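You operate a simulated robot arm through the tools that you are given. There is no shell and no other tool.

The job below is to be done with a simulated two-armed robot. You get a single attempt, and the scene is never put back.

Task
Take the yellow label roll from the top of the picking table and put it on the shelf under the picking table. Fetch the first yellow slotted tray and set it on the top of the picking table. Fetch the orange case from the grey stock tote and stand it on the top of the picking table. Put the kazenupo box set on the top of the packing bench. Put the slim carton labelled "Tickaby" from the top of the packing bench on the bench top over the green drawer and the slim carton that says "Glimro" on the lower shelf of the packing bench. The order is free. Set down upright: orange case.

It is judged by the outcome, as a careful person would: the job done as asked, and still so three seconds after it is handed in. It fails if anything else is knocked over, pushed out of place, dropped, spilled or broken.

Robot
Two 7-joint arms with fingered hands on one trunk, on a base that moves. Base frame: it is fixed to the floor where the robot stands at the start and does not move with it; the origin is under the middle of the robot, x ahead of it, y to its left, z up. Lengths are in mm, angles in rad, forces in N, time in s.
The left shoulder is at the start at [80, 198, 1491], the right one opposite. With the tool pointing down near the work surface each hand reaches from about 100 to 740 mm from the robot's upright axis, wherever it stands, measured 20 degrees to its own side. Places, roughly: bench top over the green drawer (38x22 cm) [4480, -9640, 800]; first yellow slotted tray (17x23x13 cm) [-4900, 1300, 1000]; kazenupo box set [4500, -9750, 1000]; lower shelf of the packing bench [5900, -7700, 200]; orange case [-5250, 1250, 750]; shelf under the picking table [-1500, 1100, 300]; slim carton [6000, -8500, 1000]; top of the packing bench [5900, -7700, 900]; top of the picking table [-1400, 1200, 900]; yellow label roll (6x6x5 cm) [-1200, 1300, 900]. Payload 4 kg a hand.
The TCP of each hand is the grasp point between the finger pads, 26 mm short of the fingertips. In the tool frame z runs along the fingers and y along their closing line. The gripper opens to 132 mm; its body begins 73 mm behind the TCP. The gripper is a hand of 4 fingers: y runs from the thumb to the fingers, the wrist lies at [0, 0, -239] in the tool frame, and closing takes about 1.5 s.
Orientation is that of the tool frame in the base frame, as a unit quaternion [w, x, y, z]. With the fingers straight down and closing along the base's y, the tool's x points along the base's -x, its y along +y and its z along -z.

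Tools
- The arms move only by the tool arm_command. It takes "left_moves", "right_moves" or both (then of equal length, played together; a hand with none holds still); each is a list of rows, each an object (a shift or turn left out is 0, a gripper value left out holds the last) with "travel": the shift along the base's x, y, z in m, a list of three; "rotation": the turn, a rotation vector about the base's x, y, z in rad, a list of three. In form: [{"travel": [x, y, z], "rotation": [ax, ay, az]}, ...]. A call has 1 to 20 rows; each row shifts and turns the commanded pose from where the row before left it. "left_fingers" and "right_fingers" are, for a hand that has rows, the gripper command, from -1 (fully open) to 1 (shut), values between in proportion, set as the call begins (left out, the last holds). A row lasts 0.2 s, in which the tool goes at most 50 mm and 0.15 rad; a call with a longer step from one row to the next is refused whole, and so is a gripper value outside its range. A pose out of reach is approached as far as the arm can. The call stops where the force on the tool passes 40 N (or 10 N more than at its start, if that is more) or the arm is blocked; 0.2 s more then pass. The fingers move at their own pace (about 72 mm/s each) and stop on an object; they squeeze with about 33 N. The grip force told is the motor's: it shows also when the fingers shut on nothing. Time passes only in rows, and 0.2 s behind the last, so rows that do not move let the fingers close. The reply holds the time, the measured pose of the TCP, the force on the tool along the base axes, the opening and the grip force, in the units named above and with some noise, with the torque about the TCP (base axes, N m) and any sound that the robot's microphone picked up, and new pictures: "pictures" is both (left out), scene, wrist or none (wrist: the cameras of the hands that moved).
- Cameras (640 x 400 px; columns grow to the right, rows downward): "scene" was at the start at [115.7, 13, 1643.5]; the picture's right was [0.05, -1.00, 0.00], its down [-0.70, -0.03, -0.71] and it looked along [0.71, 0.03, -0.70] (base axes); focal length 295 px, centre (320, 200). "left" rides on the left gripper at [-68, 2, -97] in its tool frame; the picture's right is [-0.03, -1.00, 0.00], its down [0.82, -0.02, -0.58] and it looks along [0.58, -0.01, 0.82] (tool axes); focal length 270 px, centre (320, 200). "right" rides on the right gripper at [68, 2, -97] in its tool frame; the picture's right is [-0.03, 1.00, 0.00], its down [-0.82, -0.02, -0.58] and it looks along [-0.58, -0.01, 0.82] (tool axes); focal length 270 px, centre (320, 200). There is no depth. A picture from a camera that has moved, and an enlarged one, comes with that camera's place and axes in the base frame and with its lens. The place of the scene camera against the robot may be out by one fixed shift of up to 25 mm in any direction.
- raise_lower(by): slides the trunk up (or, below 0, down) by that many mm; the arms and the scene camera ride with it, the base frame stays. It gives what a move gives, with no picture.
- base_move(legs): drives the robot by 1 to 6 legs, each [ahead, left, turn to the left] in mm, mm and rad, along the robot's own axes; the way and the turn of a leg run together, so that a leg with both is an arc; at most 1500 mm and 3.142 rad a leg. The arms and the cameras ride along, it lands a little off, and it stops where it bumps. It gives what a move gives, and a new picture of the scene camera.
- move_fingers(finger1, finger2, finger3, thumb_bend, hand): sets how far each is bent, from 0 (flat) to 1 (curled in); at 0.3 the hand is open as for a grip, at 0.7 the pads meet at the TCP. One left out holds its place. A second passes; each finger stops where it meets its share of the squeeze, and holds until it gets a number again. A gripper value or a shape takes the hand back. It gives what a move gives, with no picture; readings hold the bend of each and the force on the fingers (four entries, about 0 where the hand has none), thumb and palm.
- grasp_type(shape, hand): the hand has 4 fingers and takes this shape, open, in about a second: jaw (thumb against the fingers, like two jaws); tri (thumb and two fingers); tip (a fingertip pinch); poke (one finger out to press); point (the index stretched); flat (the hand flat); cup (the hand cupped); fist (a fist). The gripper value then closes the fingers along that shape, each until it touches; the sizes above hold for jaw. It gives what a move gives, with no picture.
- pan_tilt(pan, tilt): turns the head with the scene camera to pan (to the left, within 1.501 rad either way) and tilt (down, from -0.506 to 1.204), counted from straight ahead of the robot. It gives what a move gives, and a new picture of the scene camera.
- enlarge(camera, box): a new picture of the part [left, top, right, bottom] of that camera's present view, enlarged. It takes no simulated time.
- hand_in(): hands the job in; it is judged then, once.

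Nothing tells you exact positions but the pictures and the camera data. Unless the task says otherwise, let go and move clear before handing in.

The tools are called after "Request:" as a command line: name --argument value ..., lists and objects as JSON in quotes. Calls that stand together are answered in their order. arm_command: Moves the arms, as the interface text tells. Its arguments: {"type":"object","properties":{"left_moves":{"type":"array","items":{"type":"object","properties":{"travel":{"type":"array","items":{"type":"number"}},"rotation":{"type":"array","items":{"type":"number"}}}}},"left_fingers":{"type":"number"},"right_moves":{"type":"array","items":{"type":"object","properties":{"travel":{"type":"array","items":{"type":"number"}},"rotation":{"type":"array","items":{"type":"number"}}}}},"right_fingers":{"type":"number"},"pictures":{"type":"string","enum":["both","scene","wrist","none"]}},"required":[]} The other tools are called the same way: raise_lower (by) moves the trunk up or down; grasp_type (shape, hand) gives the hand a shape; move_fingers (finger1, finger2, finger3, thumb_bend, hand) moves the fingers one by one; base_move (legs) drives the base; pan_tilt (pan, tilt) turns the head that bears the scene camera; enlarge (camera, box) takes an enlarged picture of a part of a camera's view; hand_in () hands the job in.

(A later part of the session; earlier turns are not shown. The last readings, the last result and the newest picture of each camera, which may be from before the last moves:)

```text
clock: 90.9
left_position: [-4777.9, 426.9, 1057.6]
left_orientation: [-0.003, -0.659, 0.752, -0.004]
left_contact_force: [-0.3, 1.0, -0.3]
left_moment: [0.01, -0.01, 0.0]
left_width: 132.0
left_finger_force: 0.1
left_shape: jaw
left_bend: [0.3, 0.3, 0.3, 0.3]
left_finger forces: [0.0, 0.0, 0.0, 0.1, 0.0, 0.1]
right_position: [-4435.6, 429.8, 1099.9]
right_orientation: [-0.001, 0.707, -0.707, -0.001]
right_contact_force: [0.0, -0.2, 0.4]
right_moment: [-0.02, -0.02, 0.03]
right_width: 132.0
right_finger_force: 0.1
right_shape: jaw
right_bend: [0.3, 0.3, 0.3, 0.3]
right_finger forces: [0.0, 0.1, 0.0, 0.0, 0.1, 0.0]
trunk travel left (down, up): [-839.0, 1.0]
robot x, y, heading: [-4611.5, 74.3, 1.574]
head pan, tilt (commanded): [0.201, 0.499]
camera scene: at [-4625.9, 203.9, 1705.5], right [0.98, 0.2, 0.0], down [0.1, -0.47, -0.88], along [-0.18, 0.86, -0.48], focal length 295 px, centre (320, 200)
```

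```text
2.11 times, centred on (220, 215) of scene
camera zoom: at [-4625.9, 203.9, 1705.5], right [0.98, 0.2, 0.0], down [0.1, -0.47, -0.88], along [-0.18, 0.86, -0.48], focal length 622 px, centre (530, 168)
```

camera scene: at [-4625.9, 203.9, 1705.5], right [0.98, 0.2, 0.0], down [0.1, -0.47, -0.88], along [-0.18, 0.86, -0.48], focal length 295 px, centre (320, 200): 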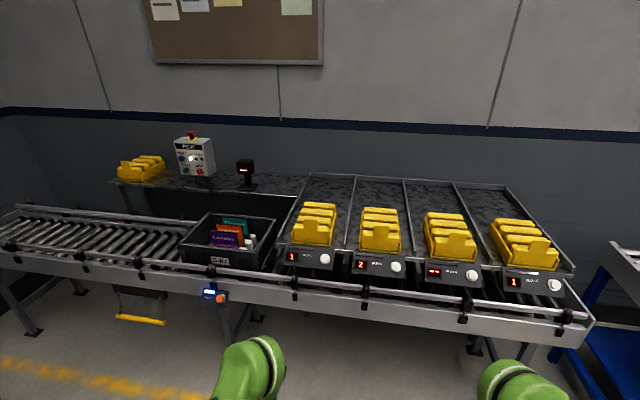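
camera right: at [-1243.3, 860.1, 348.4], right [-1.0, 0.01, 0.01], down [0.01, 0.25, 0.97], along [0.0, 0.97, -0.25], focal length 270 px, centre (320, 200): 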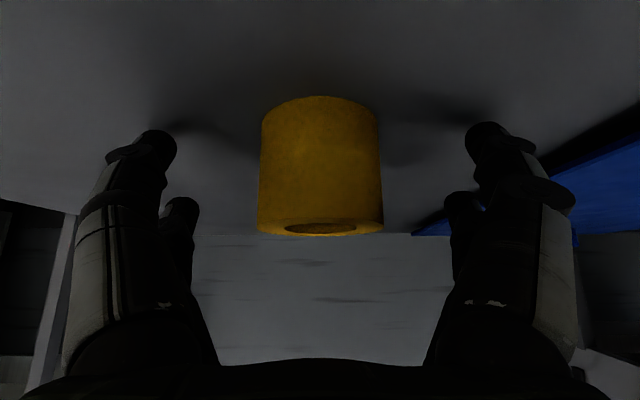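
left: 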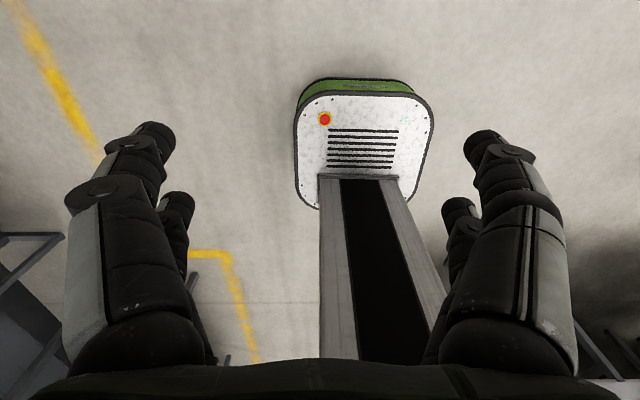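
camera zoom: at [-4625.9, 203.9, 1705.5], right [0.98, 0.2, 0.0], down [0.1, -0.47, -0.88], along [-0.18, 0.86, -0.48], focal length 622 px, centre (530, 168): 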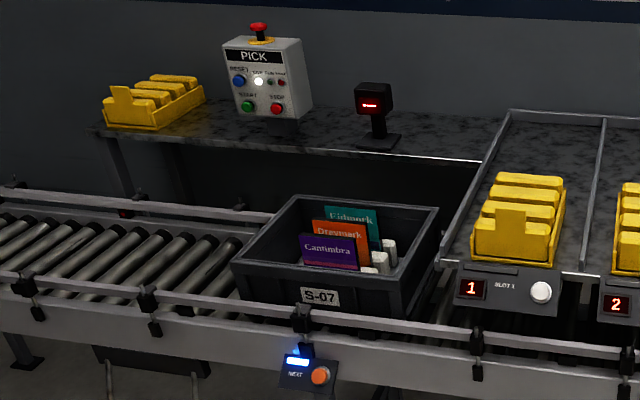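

The trays are in lanes SLOT 1–4; the first one is the leftmost (slot 1, near x≈−4870). The orange case stands in tote S-07. I'll approach to inspect the tray closely.

Request:
base_move --legs '[[380, 0, 0]]'

Request:
pan_tilt --pan 0.3 --tilt 0.6

Request:
enlarge --camera "scene" --box '[240, 100, 480, 260]'

```text
clock: 93.3
left_position: [-4782.9, 808.2, 1058.8]
left_orientation: [-0.002, -0.661, 0.75, -0.003]
left_contact_force: [0.0, 0.0, -1.1]
left_moment: [-0.02, 0.0, -0.02]
left_width: 132.0
left_finger_force: 0.0
left_shape: jaw
left_bend: [0.3, 0.3, 0.3, 0.3]
left_finger forces: [0.0, 0.0, 0.1, 0.0, 0.0, 0.0]
right_position: [-4439.6, 814.0, 1102.4]
right_orientation: [-0.002, 0.71, -0.704, -0.004]
right_contact_force: [-0.4, -0.4, -0.6]
right_moment: [0.0, 0.02, 0.01]
right_width: 131.8
right_finger_force: 0.1
right_shape: jaw
right_bend: [0.3, 0.3, 0.3, 0.3]
right_finger forces: [0.0, 0.0, 0.0, 0.0, 0.1, 0.0]
trunk travel left (down, up): [-839.0, 1.0]
robot x, y, heading: [-4611.8, 461.8, 1.581]
head pan, tilt (commanded): [0.201, 0.499]
camera scene: at [-4628.5, 584.3, 1705.9], right [0.98, 0.21, 0.0], down [0.1, -0.47, -0.88], along [-0.18, 0.86, -0.48], focal length 295 px, centre (320, 200)
```

scene: 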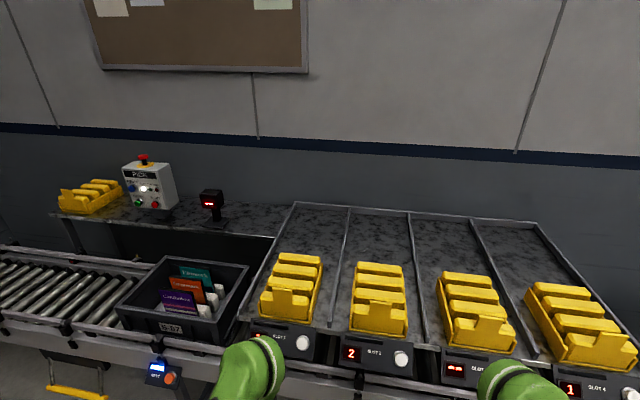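

```text
clock: 94.0
left_position: [-4782.3, 809.9, 1059.2]
left_orientation: [-0.003, -0.661, 0.75, -0.003]
left_contact_force: [0.1, -0.3, 1.3]
left_moment: [0.01, 0.0, -0.02]
left_width: 131.9
left_finger_force: 0.0
left_shape: jaw
left_bend: [0.3, 0.3, 0.3, 0.3]
left_finger forces: [0.0, 0.0, 0.0, 0.0, 0.0, 0.0]
right_position: [-4438.3, 815.7, 1101.0]
right_orientation: [-0.001, 0.71, -0.705, -0.003]
right_contact_force: [0.3, -0.2, -0.1]
right_moment: [0.0, -0.02, 0.01]
right_width: 132.0
right_finger_force: 0.0
right_shape: jaw
right_bend: [0.3, 0.3, 0.3, 0.3]
right_finger forces: [0.0, 0.0, 0.0, 0.0, 0.1, 0.0]
trunk travel left (down, up): [-839.0, 1.0]
robot x, y, heading: [-4616.5, 461.3, 1.578]
head pan, tilt (commanded): [0.3, 0.6]
camera scene: at [-4636.5, 581.9, 1696.6], right [0.95, 0.3, 0.0], down [0.17, -0.54, -0.83], along [-0.25, 0.79, -0.56], focal length 295 px, centre (320, 200)
```

scene: 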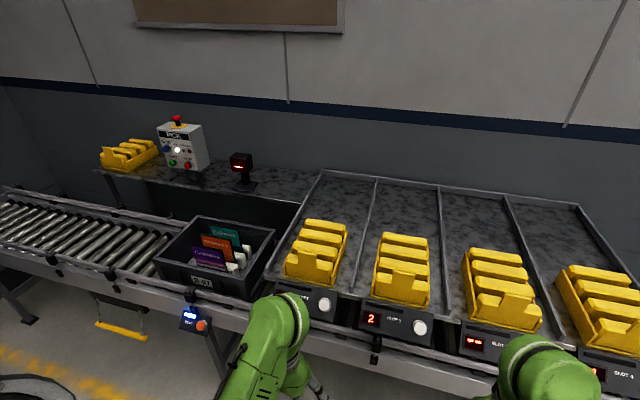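

```text
2.50 times, centred on (360, 180) of scene
camera zoom: at [-4636.5, 581.9, 1696.6], right [0.95, 0.3, 0.0], down [0.17, -0.54, -0.83], along [-0.25, 0.79, -0.56], focal length 738 px, centre (220, 250)
```

zoom: 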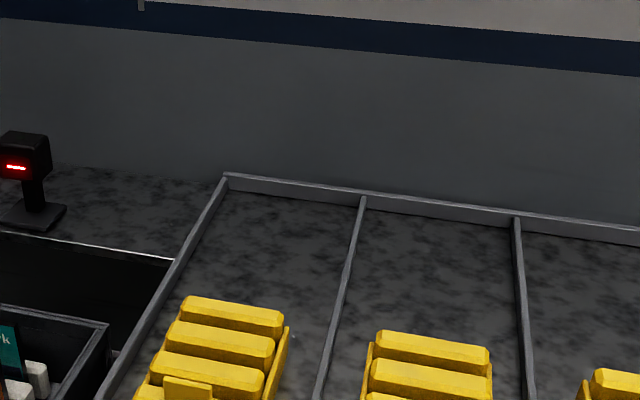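

I'll shift left so the right hand (whose camera looks forward) can work on the tray and the left hand on the tote.

Request:
base_move --legs '[[0, 480, -0.008]]'

Request:
pan_tilt --pan -0.1 --tilt 0.75

Request:
enlarge --camera "right" --box '[0, 0, 640, 400]'

```text
clock: 96.8
left_position: [-5257.9, 811.4, 1058.7]
left_orientation: [-0.004, -0.659, 0.752, -0.004]
left_contact_force: [-0.4, -0.4, -0.1]
left_moment: [0.02, -0.01, -0.03]
left_width: 132.0
left_finger_force: 0.1
left_shape: jaw
left_bend: [0.3, 0.3, 0.3, 0.3]
left_finger forces: [0.0, 0.0, 0.0, 0.1, 0.0, 0.1]
right_position: [-4912.9, 813.2, 1099.9]
right_orientation: [0.0, -0.706, 0.708, 0.002]
right_contact_force: [0.3, 0.6, -0.8]
right_moment: [0.03, 0.0, -0.01]
right_width: 131.9
right_finger_force: 0.0
right_shape: jaw
right_bend: [0.3, 0.3, 0.3, 0.3]
right_finger forces: [0.0, 0.0, 0.0, 0.0, 0.0, 0.1]
trunk travel left (down, up): [-839.0, 1.0]
robot x, y, heading: [-5093.7, 460.4, 1.565]
head pan, tilt (commanded): [0.3, 0.6]
camera scene: at [-5112.2, 582.8, 1696.5], right [0.96, 0.29, 0.0], down [0.16, -0.54, -0.83], along [-0.24, 0.79, -0.56], focal length 295 px, centre (320, 200)
```

scene: 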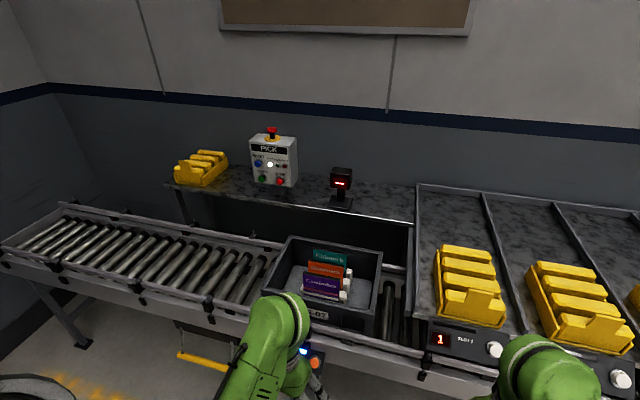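

```text
clock: 97.7
left_position: [-5259.7, 811.7, 1057.8]
left_orientation: [-0.002, -0.658, 0.753, -0.005]
left_contact_force: [0.3, -0.1, 0.2]
left_moment: [0.02, 0.02, 0.04]
left_width: 131.8
left_finger_force: 0.0
left_shape: jaw
left_bend: [0.3, 0.3, 0.3, 0.3]
left_finger forces: [0.0, 0.0, 0.0, 0.0, 0.0, 0.0]
right_position: [-4915.2, 813.8, 1101.5]
right_orientation: [0.001, -0.706, 0.708, 0.002]
right_contact_force: [-0.6, 0.8, 0.0]
right_moment: [0.01, 0.02, 0.02]
right_width: 131.9
right_finger_force: 0.1
right_shape: jaw
right_bend: [0.3, 0.3, 0.3, 0.3]
right_finger forces: [0.0, 0.0, 0.1, 0.0, 0.0, 0.1]
trunk travel left (down, up): [-839.0, 1.0]
robot x, y, heading: [-5092.4, 463.2, 1.57]
head pan, tilt (commanded): [-0.099, 0.75]
camera scene: at [-5082.0, 580.8, 1683.6], right [0.99, -0.1, 0.0], down [-0.07, -0.68, -0.73], along [0.07, 0.73, -0.68], focal length 295 px, centre (320, 200)
```

scene: 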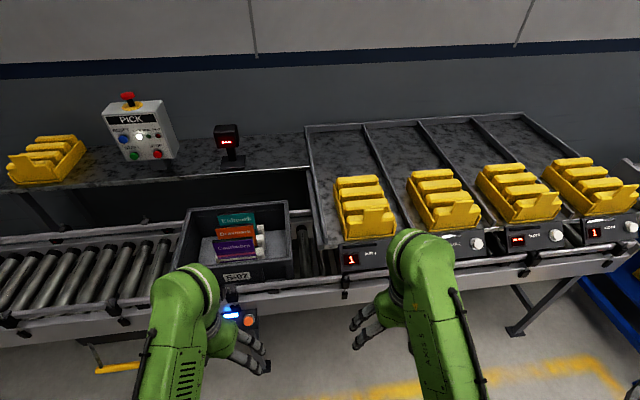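

```text
1.00 times, centred on (320, 200) of right (not enlarged: the box is as wide or as high as the picture)
camera zoom: at [-4917.8, 744.1, 1197.5], right [-1.0, 0.03, 0.0], down [0.02, 0.81, 0.58], along [0.01, 0.58, -0.81], focal length 270 px, centre (320, 200)
```

zoom: 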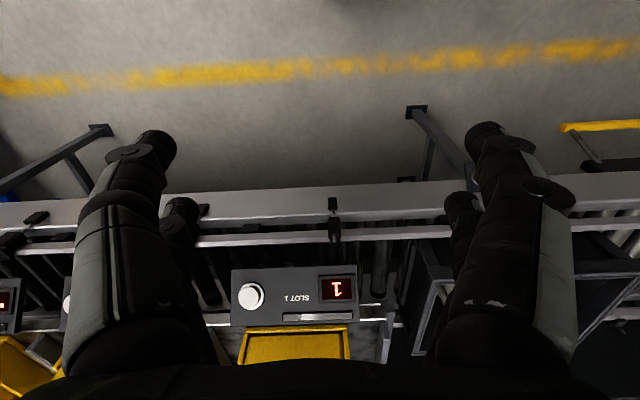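

Request:
enlarge --camera "scene" --box '[290, 150, 450, 280]'

Request:
enlarge --camera "scene" --box '[160, 180, 330, 300]'

```text
3.08 times, centred on (370, 215) of scene
camera zoom: at [-5082.0, 580.8, 1683.6], right [0.99, -0.1, 0.0], down [-0.07, -0.68, -0.73], along [0.07, 0.73, -0.68], focal length 909 px, centre (166, 154)
```

zoom: 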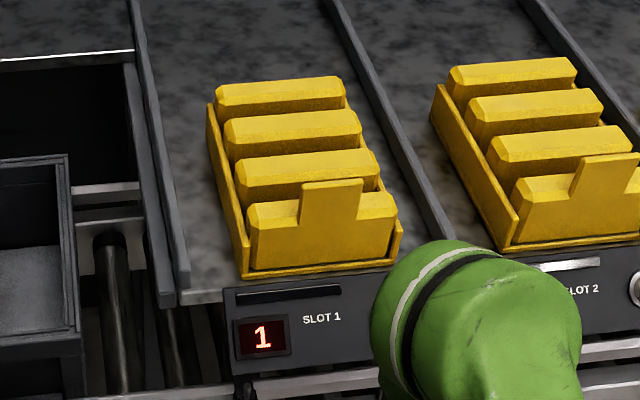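

```text
3.33 times, centred on (245, 240) of scene
camera zoom: at [-5082.0, 580.8, 1683.6], right [0.99, -0.1, 0.0], down [-0.07, -0.68, -0.73], along [0.07, 0.73, -0.68], focal length 985 px, centre (570, 67)
```

zoom: 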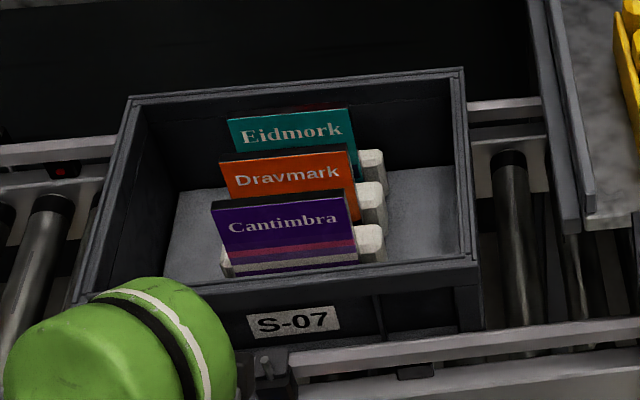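

The tray has four chamfered ridges with slots between them and a front tab. I'll raise the right hand over it to look from above with the wrist camera.

Request:
arm_command --right_moves '[{"travel": [0.007, 0.04, 0.005]}, {"travel": [0.007, 0.04, 0.02]}, {"travel": [0.007, 0.04, 0.025]}, {"travel": [0.007, 0.04, 0.025]}, {"travel": [0.007, 0.04, 0.03]}, {"travel": [0.007, 0.04, 0.03]}, {"travel": [0.007, 0.04, 0.03]}]' --pictures "both"

```text
refused: row 5 steps farther than a row can; nothing moved
```

Request:
arm_command --right_moves '[{"travel": [0.007, 0.04, 0.005]}, {"travel": [0.007, 0.04, 0.02]}, {"travel": [0.007, 0.04, 0.025]}, {"travel": [0.007, 0.04, 0.025]}, {"travel": [0.007, 0.04, 0.025]}, {"travel": [0.007, 0.04, 0.025]}, {"travel": [0.007, 0.04, 0.025]}]' --pictures "both"

```text
clock: 99.3
left_position: [-5259.5, 813.5, 1058.0]
left_orientation: [-0.003, -0.658, 0.753, -0.004]
left_contact_force: [0.3, 0.8, 0.0]
left_moment: [-0.04, 0.03, 0.03]
left_width: 131.9
left_finger_force: 0.0
left_shape: jaw
left_bend: [0.3, 0.3, 0.3, 0.3]
left_finger forces: [0.0, 0.0, 0.0, 0.0, 0.0, 0.0]
right_position: [-4866.5, 1100.5, 1232.9]
right_orientation: [-0.001, -0.707, 0.708, 0.001]
right_contact_force: [0.8, 0.4, -0.6]
right_moment: [0.03, 0.01, -0.01]
right_width: 132.1
right_finger_force: 0.1
right_shape: jaw
right_bend: [0.3, 0.3, 0.3, 0.3]
right_finger forces: [0.0, 0.1, 0.0, 0.0, 0.1, 0.1]
right hand out of reach, approached as far as the arm can: row 2, 3
trunk travel left (down, up): [-839.0, 1.0]
robot x, y, heading: [-5093.1, 456.3, 1.571]
head pan, tilt (commanded): [-0.099, 0.75]
camera scene: at [-5081.3, 583.2, 1683.3], right [0.99, -0.1, 0.0], down [-0.07, -0.68, -0.73], along [0.07, 0.73, -0.68], focal length 295 px, centre (320, 200)
camera right: at [-4868.3, 1031.1, 1330.6], right [-1.0, 0.03, 0.0], down [0.02, 0.82, 0.58], along [0.01, 0.58, -0.82], focal length 270 px, centre (320, 200)
```

scene: 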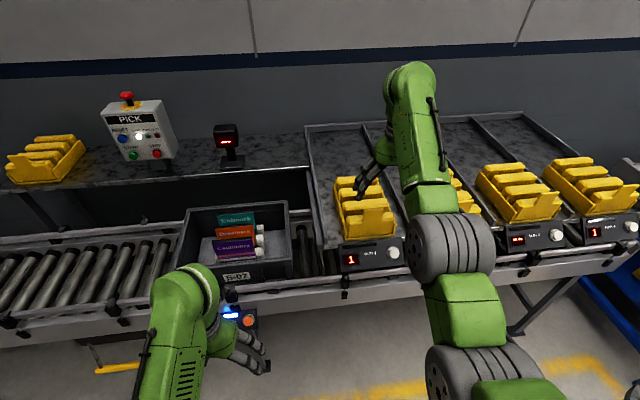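
right: 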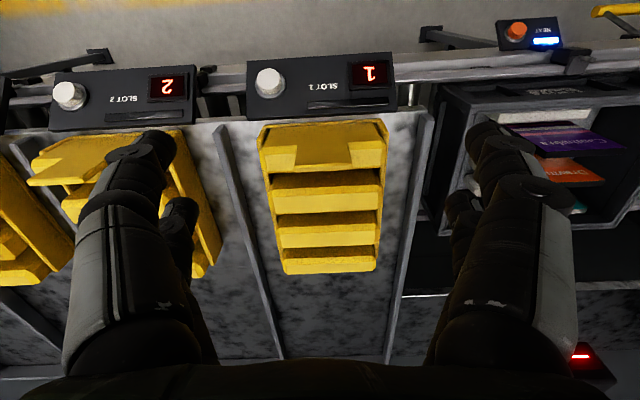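

Request:
enlarge --camera "right" --box '[200, 100, 440, 290]'

```text
2.11 times, centred on (320, 195) of right
camera zoom: at [-4868.3, 1031.1, 1330.6], right [-1.0, 0.03, 0.0], down [0.02, 0.82, 0.58], along [0.01, 0.58, -0.82], focal length 569 px, centre (320, 210)
```

zoom: 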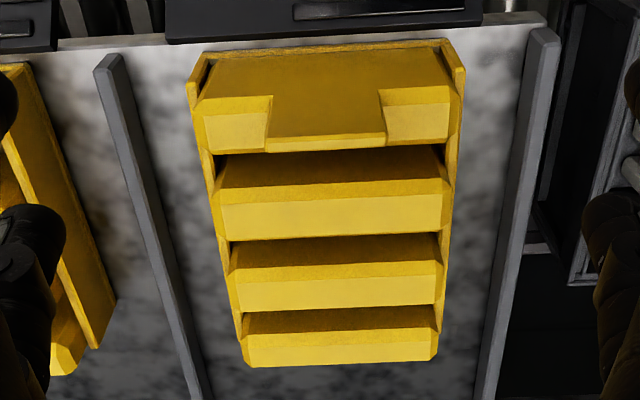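

The slots between the ridges are narrow, so I need to work out a grip for a 170 mm wide tray. Let me test how wide the right hand spans with the fingers flatter.

Request:
move_fingers --hand "right" --finger1 0.1 --finger2 0.1 --finger3 0.1 --thumb_bend 0.1

Request:
enlarge --camera "right" --box '[0, 0, 640, 400]'

Request:
enlarge --camera "scene" --box '[280, 60, 520, 240]'

```text
clock: 100.3
left_position: [-5259.7, 810.2, 1058.1]
left_orientation: [-0.003, -0.658, 0.753, -0.004]
left_contact_force: [-0.1, -1.0, 0.2]
left_moment: [-0.01, -0.02, 0.03]
left_width: 132.1
left_finger_force: 0.0
left_shape: jaw
left_bend: [0.3, 0.3, 0.3, 0.3]
left_finger forces: [0.1, 0.0, 0.0, 0.1, 0.0, 0.0]
right_position: [-4867.6, 1098.0, 1235.4]
right_orientation: [0.001, -0.707, 0.708, 0.002]
right_contact_force: [-0.4, -0.7, 0.5]
right_moment: [0.03, 0.01, 0.0]
right_width: 173.0
right_finger_force: 0.2
right_shape: fingers
right_bend: [0.1, 0.1, 0.1, 0.1]
right_finger forces: [0.0, 0.0, 0.0, 0.1, 0.0, 0.0]
trunk travel left (down, up): [-839.0, 1.0]
robot x, y, heading: [-5092.3, 461.8, 1.568]
head pan, tilt (commanded): [-0.099, 0.75]
```

```text
1.00 times, centred on (320, 200) of right (not enlarged: the box is as wide or as high as the picture)
camera zoom: at [-4868.3, 1028.7, 1332.0], right [-1.0, 0.03, 0.0], down [0.02, 0.81, 0.58], along [0.01, 0.58, -0.81], focal length 270 px, centre (320, 200)
```

zoom: 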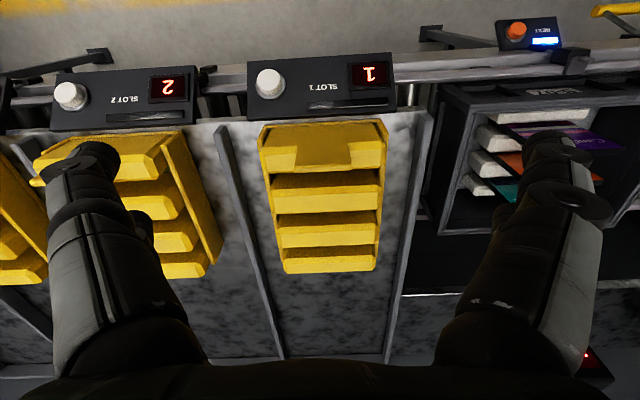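

```text
2.22 times, centred on (400, 150) of scene
camera zoom: at [-5081.1, 580.3, 1683.6], right [0.99, -0.1, 0.0], down [-0.07, -0.68, -0.73], along [0.07, 0.73, -0.68], focal length 656 px, centre (142, 311)
```

zoom: 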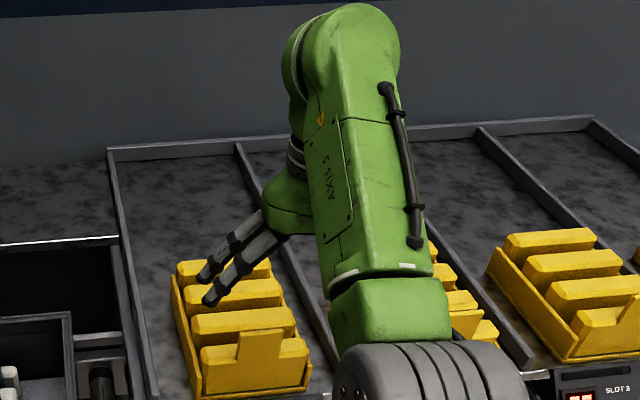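

At bend 0.1 the span is 173 mm but the fingers splay. Let me study the slots more closely.

Request:
enlarge --camera "right" --box '[250, 110, 400, 280]'

Request:
enlarge --camera "scene" --box '[320, 165, 410, 245]'

```text
2.35 times, centred on (325, 195) of right
camera zoom: at [-4868.3, 1028.7, 1332.0], right [-1.0, 0.03, 0.0], down [0.02, 0.81, 0.58], along [0.01, 0.58, -0.81], focal length 636 px, centre (308, 212)
```

zoom: 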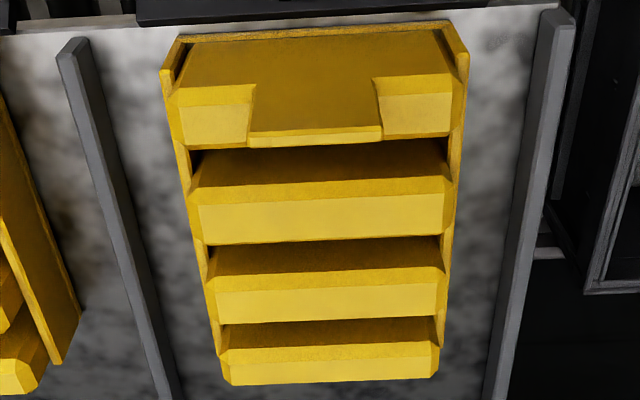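

```text
5.00 times, centred on (365, 205) of scene
camera zoom: at [-5081.1, 580.3, 1683.6], right [0.99, -0.1, 0.0], down [-0.07, -0.68, -0.73], along [0.07, 0.73, -0.68], focal length 1477 px, centre (95, 175)
```

zoom: 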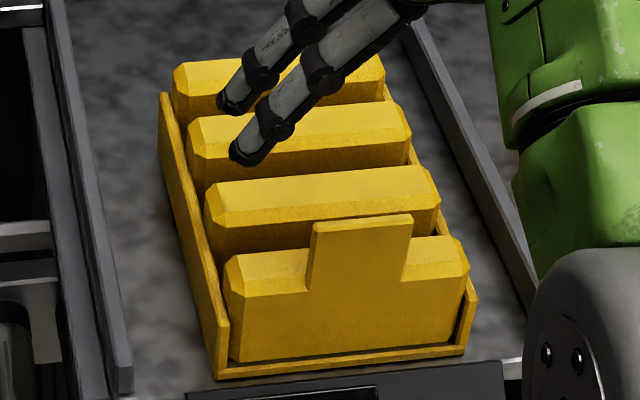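

The blocks have ~18–20 mm gaps and the fingertips are ~15 mm thick. A good grip: hand turned 90° (closing along y), one finger pair in front of block 1 and the other in the slot behind block 2. I'll restore the jaw shape, then drive closer.

Request:
grasp_type --shape "jaw" --hand "right"

Request:
base_move --legs '[[150, 0, 0]]'

Request:
enlarge --camera "right" --box '[0, 0, 640, 400]'

```text
clock: 101.2
left_position: [-5260.1, 811.4, 1057.5]
left_orientation: [-0.003, -0.659, 0.752, -0.004]
left_contact_force: [-0.1, -0.2, 0.1]
left_moment: [-0.01, -0.02, 0.02]
left_width: 131.9
left_finger_force: 0.1
left_shape: jaw
left_bend: [0.3, 0.3, 0.3, 0.3]
left_finger forces: [0.1, 0.0, 0.0, 0.1, 0.0, 0.0]
right_position: [-4867.0, 1098.0, 1233.8]
right_orientation: [0.0, -0.706, 0.708, 0.002]
right_contact_force: [0.0, 0.3, 0.4]
right_moment: [-0.01, -0.03, 0.02]
right_width: 131.9
right_finger_force: 0.0
right_shape: jaw
right_bend: [0.3, 0.3, 0.3, 0.3]
right_finger forces: [0.0, 0.0, 0.0, 0.0, 0.1, 0.0]
trunk travel left (down, up): [-839.0, 1.0]
robot x, y, heading: [-5092.9, 457.4, 1.566]
head pan, tilt (commanded): [-0.099, 0.75]
```

```text
clock: 102.6
left_position: [-5258.0, 958.3, 1059.1]
left_orientation: [-0.002, -0.658, 0.753, -0.003]
left_contact_force: [0.7, -0.1, 0.3]
left_moment: [0.0, 0.02, 0.01]
left_width: 132.1
left_finger_force: 0.1
left_shape: jaw
left_bend: [0.3, 0.3, 0.3, 0.3]
left_finger forces: [0.0, 0.0, 0.0, 0.0, 0.1, 0.0]
right_position: [-4865.2, 1244.8, 1237.9]
right_orientation: [0.002, -0.705, 0.709, 0.003]
right_contact_force: [0.0, 0.0, -0.4]
right_moment: [0.01, -0.02, -0.04]
right_width: 131.8
right_finger_force: 0.0
right_shape: jaw
right_bend: [0.3, 0.3, 0.3, 0.3]
right_finger forces: [0.0, 0.0, 0.0, 0.0, 0.0, 0.0]
trunk travel left (down, up): [-839.0, 1.0]
robot x, y, heading: [-5095.8, 607.4, 1.57]
head pan, tilt (commanded): [-0.099, 0.75]
camera scene: at [-5080.8, 725.7, 1684.0], right [0.99, -0.1, 0.0], down [-0.07, -0.68, -0.73], along [0.08, 0.73, -0.68], focal length 295 px, centre (320, 200)
```

scene: 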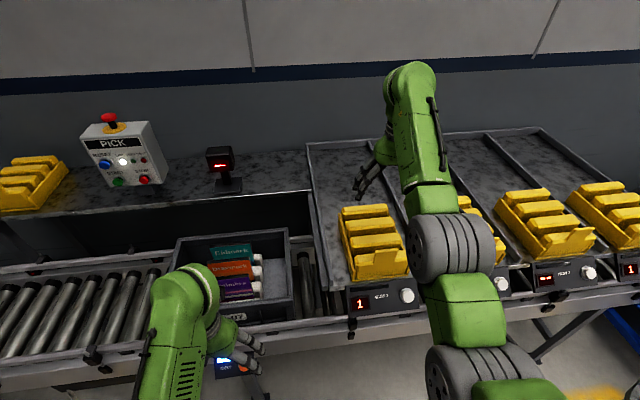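

```text
1.00 times, centred on (320, 200) of right (not enlarged: the box is as wide or as high as the picture)
camera zoom: at [-4867.0, 1175.0, 1334.0], right [-1.0, 0.03, 0.0], down [0.03, 0.81, 0.58], along [0.02, 0.58, -0.81], focal length 270 px, centre (320, 200)
```

zoom: 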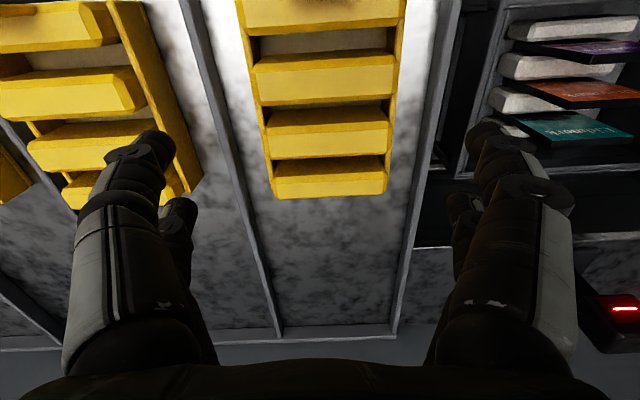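

Request:
enlarge --camera "right" --box '[220, 0, 430, 210]'

```text
1.90 times, centred on (325, 105) of right
camera zoom: at [-4867.0, 1175.0, 1334.0], right [-1.0, 0.03, 0.0], down [0.03, 0.81, 0.58], along [0.02, 0.58, -0.81], focal length 515 px, centre (310, 381)
```

zoom: 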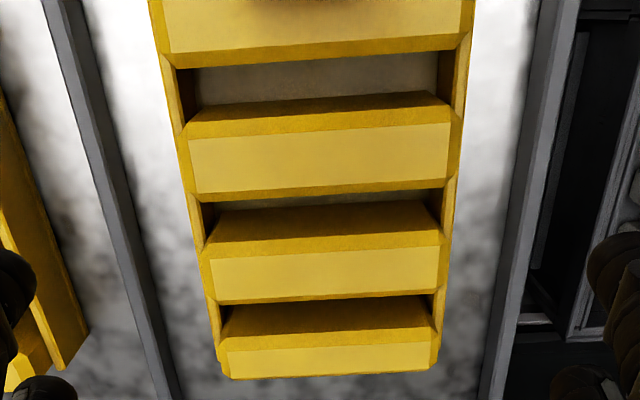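

The slots look too tight for the fingers. Alternative: grip the block ends across the width (about 136 mm at the top). Let me check the finger shape and block width more precisely.

Request:
enlarge --camera "scene" --box '[320, 120, 440, 290]'

```text
2.35 times, centred on (380, 205) of scene
camera zoom: at [-5080.8, 725.7, 1684.0], right [0.99, -0.1, 0.0], down [-0.07, -0.68, -0.73], along [0.08, 0.73, -0.68], focal length 695 px, centre (179, 188)
```

zoom: 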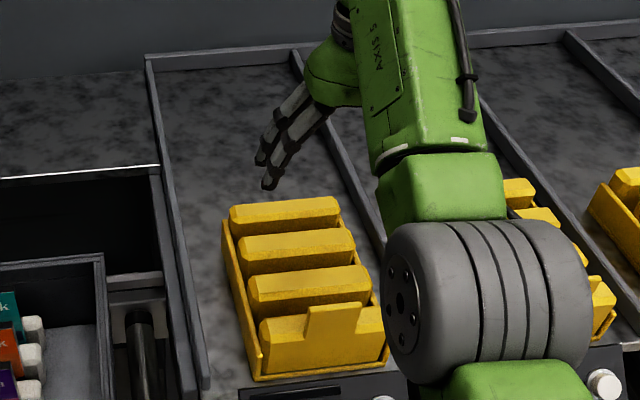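

The best option is a two-handed squeeze: press both hands (fingers vertical) against the ends of the middle blocks from left and right, then lift with the trunk. I'll first centre the robot on the tray (x≈−4873).

Request:
base_move --legs '[[0, -222, 0]]'

Request:
arm_command --left_moves '[{"travel": [0, 0.03, 0.03]}, {"travel": [0, 0.035, 0.03]}, {"travel": [0, 0.035, 0.03]}, {"travel": [0, 0.035, 0.03]}, {"travel": [0, 0.035, 0.02]}]' --right_moves '[{"travel": [0, 0, 0], "rotation": [0, 0, 0.14]}, {"travel": [0, 0, 0], "rotation": [0, 0, 0.14]}, {"travel": [0, 0, 0], "rotation": [0, 0, 0.14]}, {"travel": [0, 0, 0], "rotation": [0, 0, 0.14]}, {"travel": [0, 0, 0], "rotation": [0, 0, 0.14]}]' --pictures "scene"

```text
clock: 104.3
left_position: [-5033.3, 962.1, 1056.6]
left_orientation: [-0.001, -0.657, 0.754, -0.006]
left_contact_force: [-0.6, -0.2, -0.1]
left_moment: [-0.01, -0.02, 0.02]
left_width: 132.0
left_finger_force: 0.0
left_shape: jaw
left_bend: [0.3, 0.3, 0.3, 0.3]
left_finger forces: [0.1, 0.1, 0.1, 0.0, 0.1, 0.0]
right_position: [-4641.4, 1246.8, 1235.6]
right_orientation: [0.002, -0.705, 0.709, 0.001]
right_contact_force: [-0.2, -0.1, 0.2]
right_moment: [0.03, -0.04, 0.02]
right_width: 131.9
right_finger_force: 0.1
right_shape: jaw
right_bend: [0.3, 0.3, 0.3, 0.3]
right_finger forces: [0.0, 0.0, 0.1, 0.1, 0.0, 0.0]
trunk travel left (down, up): [-839.0, 1.0]
robot x, y, heading: [-4864.3, 601.4, 1.566]
head pan, tilt (commanded): [-0.099, 0.75]
camera scene: at [-4860.2, 731.3, 1683.5], right [0.99, -0.1, 0.0], down [-0.07, -0.68, -0.73], along [0.08, 0.73, -0.68], focal length 295 px, centre (320, 200)
```

scene: 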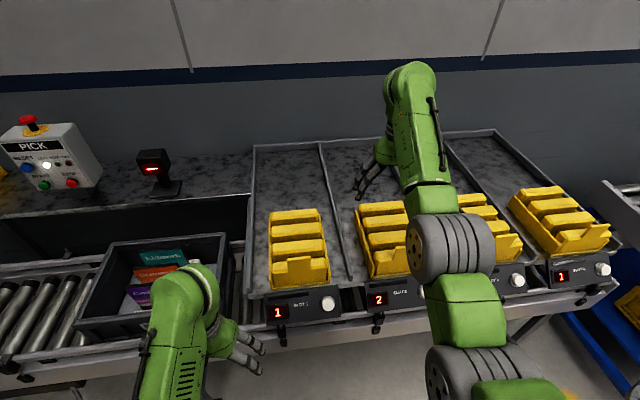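

```text
clock: 105.5
left_position: [-5029.2, 1146.4, 1168.5]
left_orientation: [-0.004, -0.656, 0.755, -0.005]
left_contact_force: [-0.3, 0.3, -0.4]
left_moment: [-0.04, -0.06, -0.01]
left_width: 131.9
left_finger_force: 0.0
left_shape: jaw
left_bend: [0.3, 0.3, 0.3, 0.3]
left_finger forces: [0.1, 0.0, 0.0, 0.0, 0.0, 0.1]
left hand out of reach, approached as far as the arm can: row 2, 3, 4
right_position: [-4635.8, 1249.0, 1233.3]
right_orientation: [0.0, 0.906, -0.423, -0.002]
right_contact_force: [0.1, 0.2, -0.2]
right_moment: [-0.03, -0.02, -0.01]
right_width: 132.1
right_finger_force: 0.0
right_shape: jaw
right_bend: [0.3, 0.3, 0.3, 0.3]
right_finger forces: [0.0, 0.0, 0.0, 0.0, 0.1, 0.1]
trunk travel left (down, up): [-839.0, 1.0]
robot x, y, heading: [-4866.3, 605.6, 1.572]
head pan, tilt (commanded): [-0.099, 0.75]
camera scene: at [-4852.2, 732.6, 1683.3], right [0.99, -0.11, 0.0], down [-0.07, -0.68, -0.73], along [0.08, 0.73, -0.68], focal length 295 px, centre (320, 200)
```

scene: 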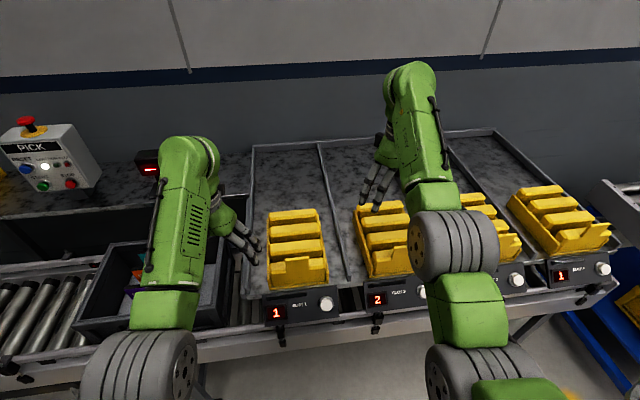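

Both hands are turning well. I'll continue rotating both to close along y and place them either side of the tray, still high above it.

Request:
arm_command --left_moves '[{"travel": [-0.002, 0.01, 0.003], "rotation": [0, 0, 0.142]}, {"travel": [-0.002, 0.01, 0.003], "rotation": [0, 0, 0.142]}, {"travel": [-0.002, 0.01, 0.003], "rotation": [0, 0, 0.142]}, {"travel": [-0.002, 0.01, 0.003], "rotation": [0, 0, 0.142]}, {"travel": [-0.002, 0.01, 0.003], "rotation": [0, 0, 0.142]}, {"travel": [-0.002, 0.01, 0.003], "rotation": [0, 0, 0.142]}, {"travel": [0, 0.01, 0.003], "rotation": [0, 0, 0.142]}, {"travel": [0, 0.01, 0.003], "rotation": [0, 0, 0.142]}, {"travel": [0, 0.01, 0.003], "rotation": [0, 0, 0.142]}, {"travel": [0, 0.01, 0.003], "rotation": [0, 0, 0.142]}, {"travel": [0, 0.01, 0], "rotation": [0, 0, 0.142]}, {"travel": [0, 0.006, 0], "rotation": [0, 0, 0.142]}]' --right_moves '[{"travel": [-0.01, 0.002, 0], "rotation": [0, 0, 0.14]}, {"travel": [-0.01, 0.002, 0], "rotation": [0, 0, 0.14]}, {"travel": [-0.01, 0.002, 0], "rotation": [0, 0, 0.14]}, {"travel": [-0.01, 0.002, 0], "rotation": [0, 0, 0.14]}, {"travel": [-0.01, 0.002, 0], "rotation": [0, 0, 0.14]}, {"travel": [-0.01, 0.003, 0], "rotation": [0, 0, 0.14]}, {"travel": [-0.008, 0, 0], "rotation": [0, 0, 0.02]}, {"travel": [-0.008, 0, 0]}, {"travel": [-0.008, 0, 0]}, {"travel": [0, 0, 0]}, {"travel": [0, 0, 0]}, {"travel": [0, 0, 0]}]' --pictures "both"

```text
clock: 108.1
left_position: [-5041.8, 1260.3, 1197.6]
left_orientation: [0.0, 1.0, 0.0, 0.005]
left_contact_force: [-0.1, -0.1, 0.6]
left_moment: [-0.01, 0.0, -0.03]
left_width: 131.7
left_finger_force: 0.0
left_shape: jaw
left_bend: [0.3, 0.3, 0.3, 0.3]
left_finger forces: [0.0, 0.1, 0.0, 0.0, 0.0, 0.0]
right_position: [-4719.8, 1261.0, 1235.3]
right_orientation: [0.002, 1.0, -0.009, -0.002]
right_contact_force: [0.0, -0.4, 0.4]
right_moment: [-0.02, -0.01, -0.01]
right_width: 132.1
right_finger_force: 0.0
right_shape: jaw
right_bend: [0.3, 0.3, 0.3, 0.3]
right_finger forces: [0.1, 0.1, 0.1, 0.1, 0.0, 0.0]
trunk travel left (down, up): [-839.0, 1.0]
robot x, y, heading: [-4866.9, 609.2, 1.566]
head pan, tilt (commanded): [-0.099, 0.75]
camera scene: at [-4852.8, 731.0, 1683.5], right [0.99, -0.11, 0.0], down [-0.07, -0.68, -0.73], along [0.08, 0.73, -0.68], focal length 295 px, centre (320, 200)
camera right: at [-4651.5, 1257.7, 1332.4], right [-0.04, -1.0, 0.0], down [-0.81, 0.04, 0.58], along [-0.58, 0.02, -0.81], focal length 270 px, centre (320, 200)
camera left: at [-5110.2, 1258.7, 1294.8], right [-0.02, 1.0, 0.0], down [0.81, 0.02, 0.59], along [0.59, 0.02, -0.81], focal length 270 px, centre (320, 200)
```

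scene: 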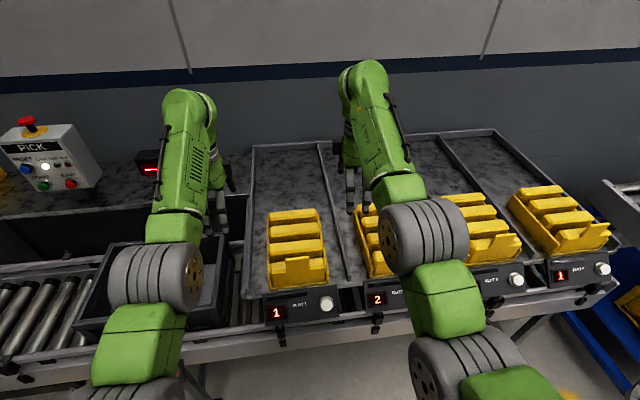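
right: 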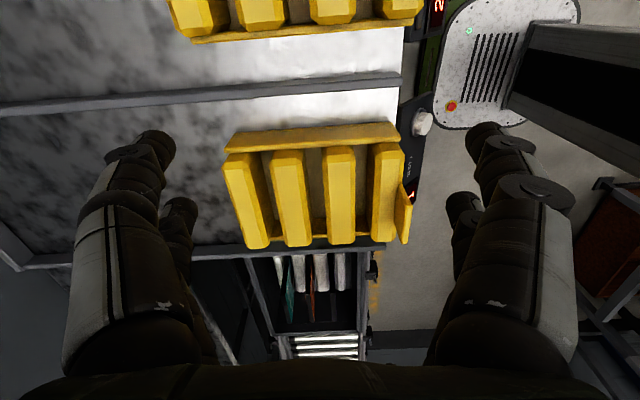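
left: 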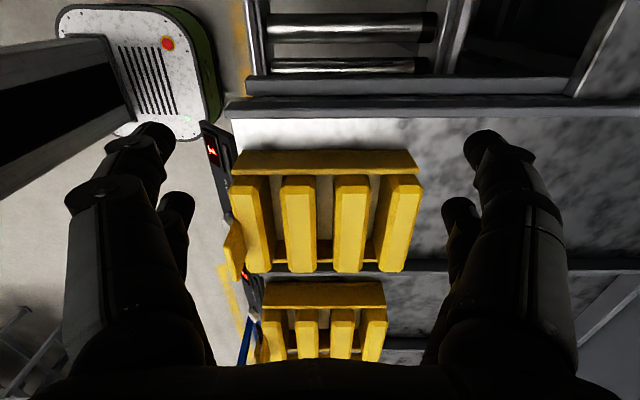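

Both hands reached the orientation, and the side views show the blocks well. Zooming on both.

Request:
enlarge --camera "right" --box '[210, 100, 430, 260]'

Request:
enlarge --camera "left" --box '[210, 130, 440, 290]'

```text
2.50 times, centred on (320, 180) of right
camera zoom: at [-4651.5, 1257.7, 1332.4], right [-0.04, -1.0, 0.0], down [-0.81, 0.04, 0.58], along [-0.58, 0.02, -0.81], focal length 676 px, centre (320, 250)
```

zoom: 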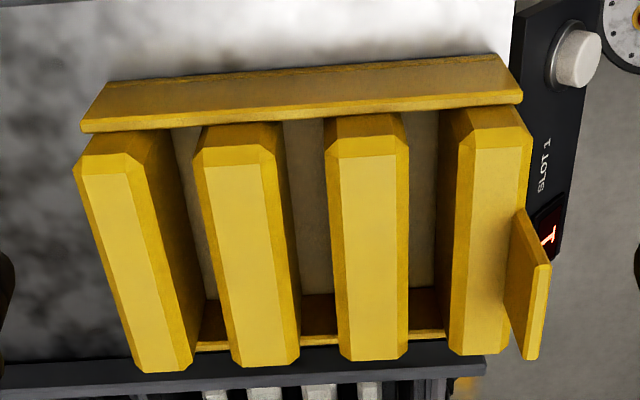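

```text
2.50 times, centred on (325, 210) of left
camera zoom: at [-5110.2, 1258.7, 1294.8], right [-0.02, 1.0, 0.0], down [0.81, 0.02, 0.59], along [0.59, 0.02, -0.81], focal length 676 px, centre (308, 175)
```

zoom: 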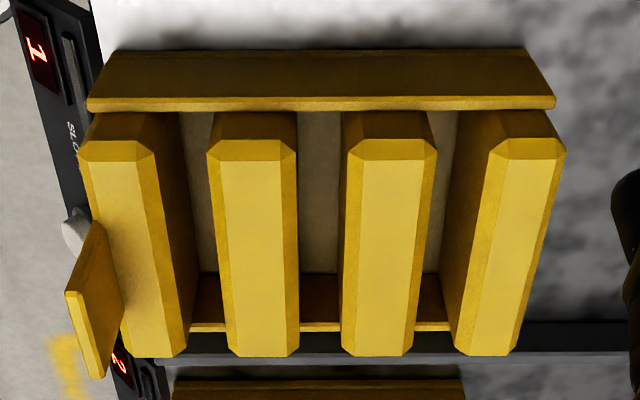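

Side views show gaps of ~19–20 mm with ~16 mm fingers, blocks ~41 mm thick, tray level with tops at z≈1037 and yawed about +0.045 rad. I'll try a one-hand grip around blocks 2+3 (span ≈102 mm): set the right hand opening to ~107 mm and place it above the tray centre.

Request:
arm_command --left_moves '[{"travel": [-0.02, 0, 0.005]}, {"travel": [-0.02, 0, 0.005]}, {"travel": [-0.02, 0, 0]}, {"travel": [0, 0, 0]}, {"travel": [0, 0, 0]}]' --right_moves '[{"travel": [-0.037, 0.0024, -0.021], "rotation": [0, 0, 0.016]}, {"travel": [-0.037, 0.0024, -0.021], "rotation": [0, 0, 0.016]}, {"travel": [-0.037, 0.0024, -0.021], "rotation": [0, 0, 0.016]}, {"travel": [-0.037, 0.0023, -0.021], "rotation": [0, 0, 0.015]}, {}]' --right_fingers -0.62 --pictures "both"

```text
clock: 109.3
left_position: [-5101.5, 1259.8, 1209.5]
left_orientation: [-0.001, 1.0, -0.002, 0.005]
left_contact_force: [-0.2, 0.1, -0.1]
left_moment: [0.01, -0.01, -0.01]
left_width: 131.7
left_finger_force: 0.0
left_shape: jaw
left_bend: [0.3, 0.3, 0.3, 0.3]
left_finger forces: [0.0, 0.0, 0.0, 0.0, 0.1, 0.0]
right_position: [-4870.0, 1270.0, 1150.2]
right_orientation: [0.001, 1.0, 0.022, -0.003]
right_contact_force: [-1.3, 0.0, -0.2]
right_moment: [-0.03, -0.04, -0.02]
right_width: 106.8
right_finger_force: 0.0
right_shape: jaw
right_bend: [0.58, 0.58, 0.58, 0.43]
right_finger forces: [0.0, 0.0, 0.1, 0.0, 0.1, 0.0]
trunk travel left (down, up): [-839.0, 1.0]
robot x, y, heading: [-4866.8, 609.4, 1.563]
head pan, tilt (commanded): [-0.099, 0.75]
camera scene: at [-4852.7, 730.8, 1683.5], right [0.99, -0.11, 0.0], down [-0.07, -0.68, -0.73], along [0.08, 0.73, -0.68], focal length 295 px, centre (320, 200)
camera right: at [-4801.5, 1271.5, 1246.3], right [0.02, -1.0, 0.0], down [-0.81, -0.02, 0.58], along [-0.58, -0.01, -0.81], focal length 270 px, centre (320, 200)
camera left: at [-5168.9, 1259.1, 1305.2], right [-0.02, 1.0, 0.0], down [0.81, 0.02, 0.59], along [0.59, 0.01, -0.81], focal length 270 px, centre (320, 200)
```

scene: 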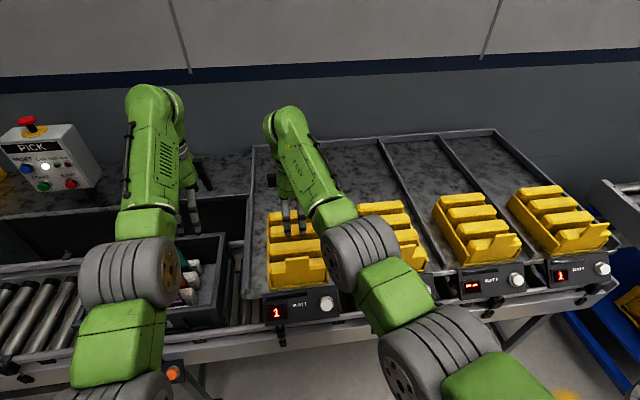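
right: 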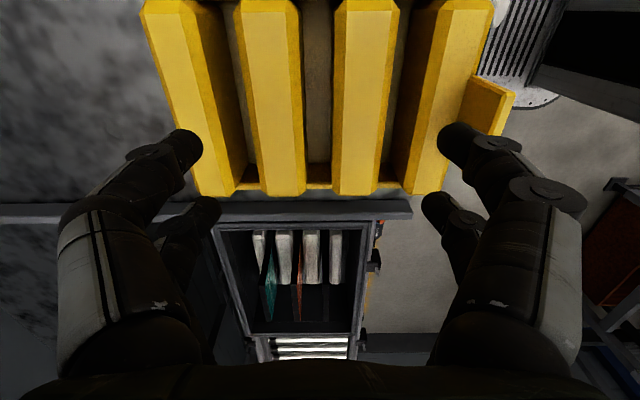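
left: 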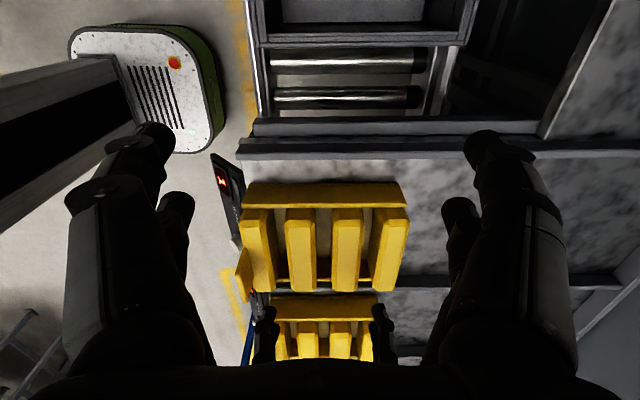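

Tip spacing looks slightly wide compared with the slot spacing (~122 mm), so I'll narrow a little and lower until the tips are just above the block tops to compare directly.

Request:
arm_command --right_moves '[{"travel": [0.002, 0, -0.02]}, {"travel": [0, 0, -0.025]}, {"travel": [0, 0, -0.025]}, {}]' --right_fingers -0.5 --pictures "wrist"

Request:
enlarge --camera "right" --box '[110, 0, 530, 260]'

Request:
enlarge --camera "left" --box '[200, 160, 440, 340]'

```text
clock: 110.3
left_position: [-5101.2, 1261.9, 1209.4]
left_orientation: [-0.001, 1.0, -0.002, 0.006]
left_contact_force: [-0.7, 0.2, -0.3]
left_moment: [-0.02, 0.01, 0.0]
left_width: 132.0
left_finger_force: 0.0
left_shape: jaw
left_bend: [0.3, 0.3, 0.3, 0.3]
left_finger forces: [0.0, 0.1, 0.0, 0.0, 0.0, 0.1]
right_position: [-4867.4, 1270.2, 1079.7]
right_orientation: [0.001, 1.0, 0.023, -0.003]
right_contact_force: [0.2, 0.5, -0.5]
right_moment: [-0.01, 0.03, -0.05]
right_width: 99.4
right_finger_force: 0.0
right_shape: jaw
right_bend: [0.63, 0.63, 0.63, 0.51]
right_finger forces: [0.0, 0.0, 0.0, 0.1, 0.0, 0.1]
trunk travel left (down, up): [-839.0, 1.0]
robot x, y, heading: [-4864.3, 612.5, 1.564]
head pan, tilt (commanded): [-0.099, 0.75]
camera right: at [-4798.6, 1270.9, 1177.5], right [0.02, -1.0, 0.0], down [-0.81, -0.02, 0.58], along [-0.58, -0.01, -0.81], focal length 270 px, centre (320, 200)
```

right: 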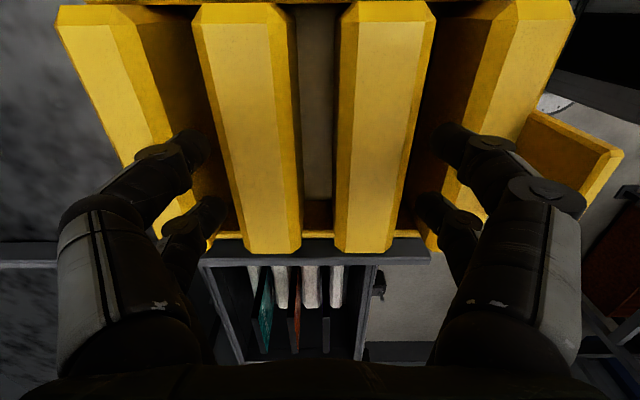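

```text
1.52 times, centred on (320, 130) of right
camera zoom: at [-4798.6, 1270.9, 1177.5], right [0.02, -1.0, 0.0], down [-0.81, -0.02, 0.58], along [-0.58, -0.01, -0.81], focal length 412 px, centre (320, 307)
```

zoom: 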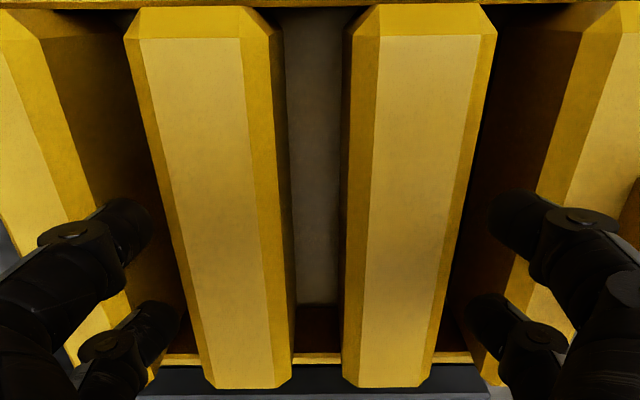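

```text
2.22 times, centred on (320, 250) of left
camera zoom: at [-5169.0, 1258.7, 1305.4], right [-0.02, 1.0, 0.0], down [0.81, 0.02, 0.59], along [0.59, 0.01, -0.81], focal length 601 px, centre (320, 89)
```

zoom: 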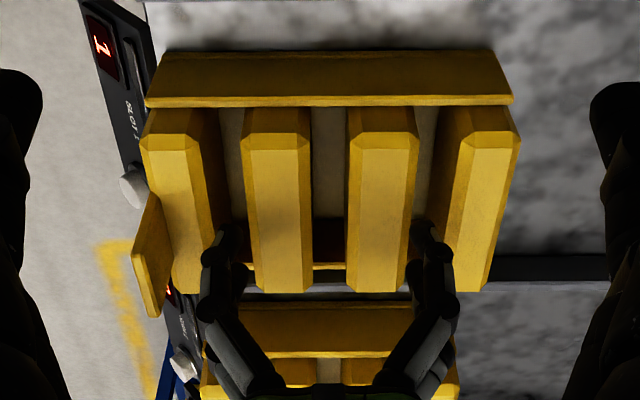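

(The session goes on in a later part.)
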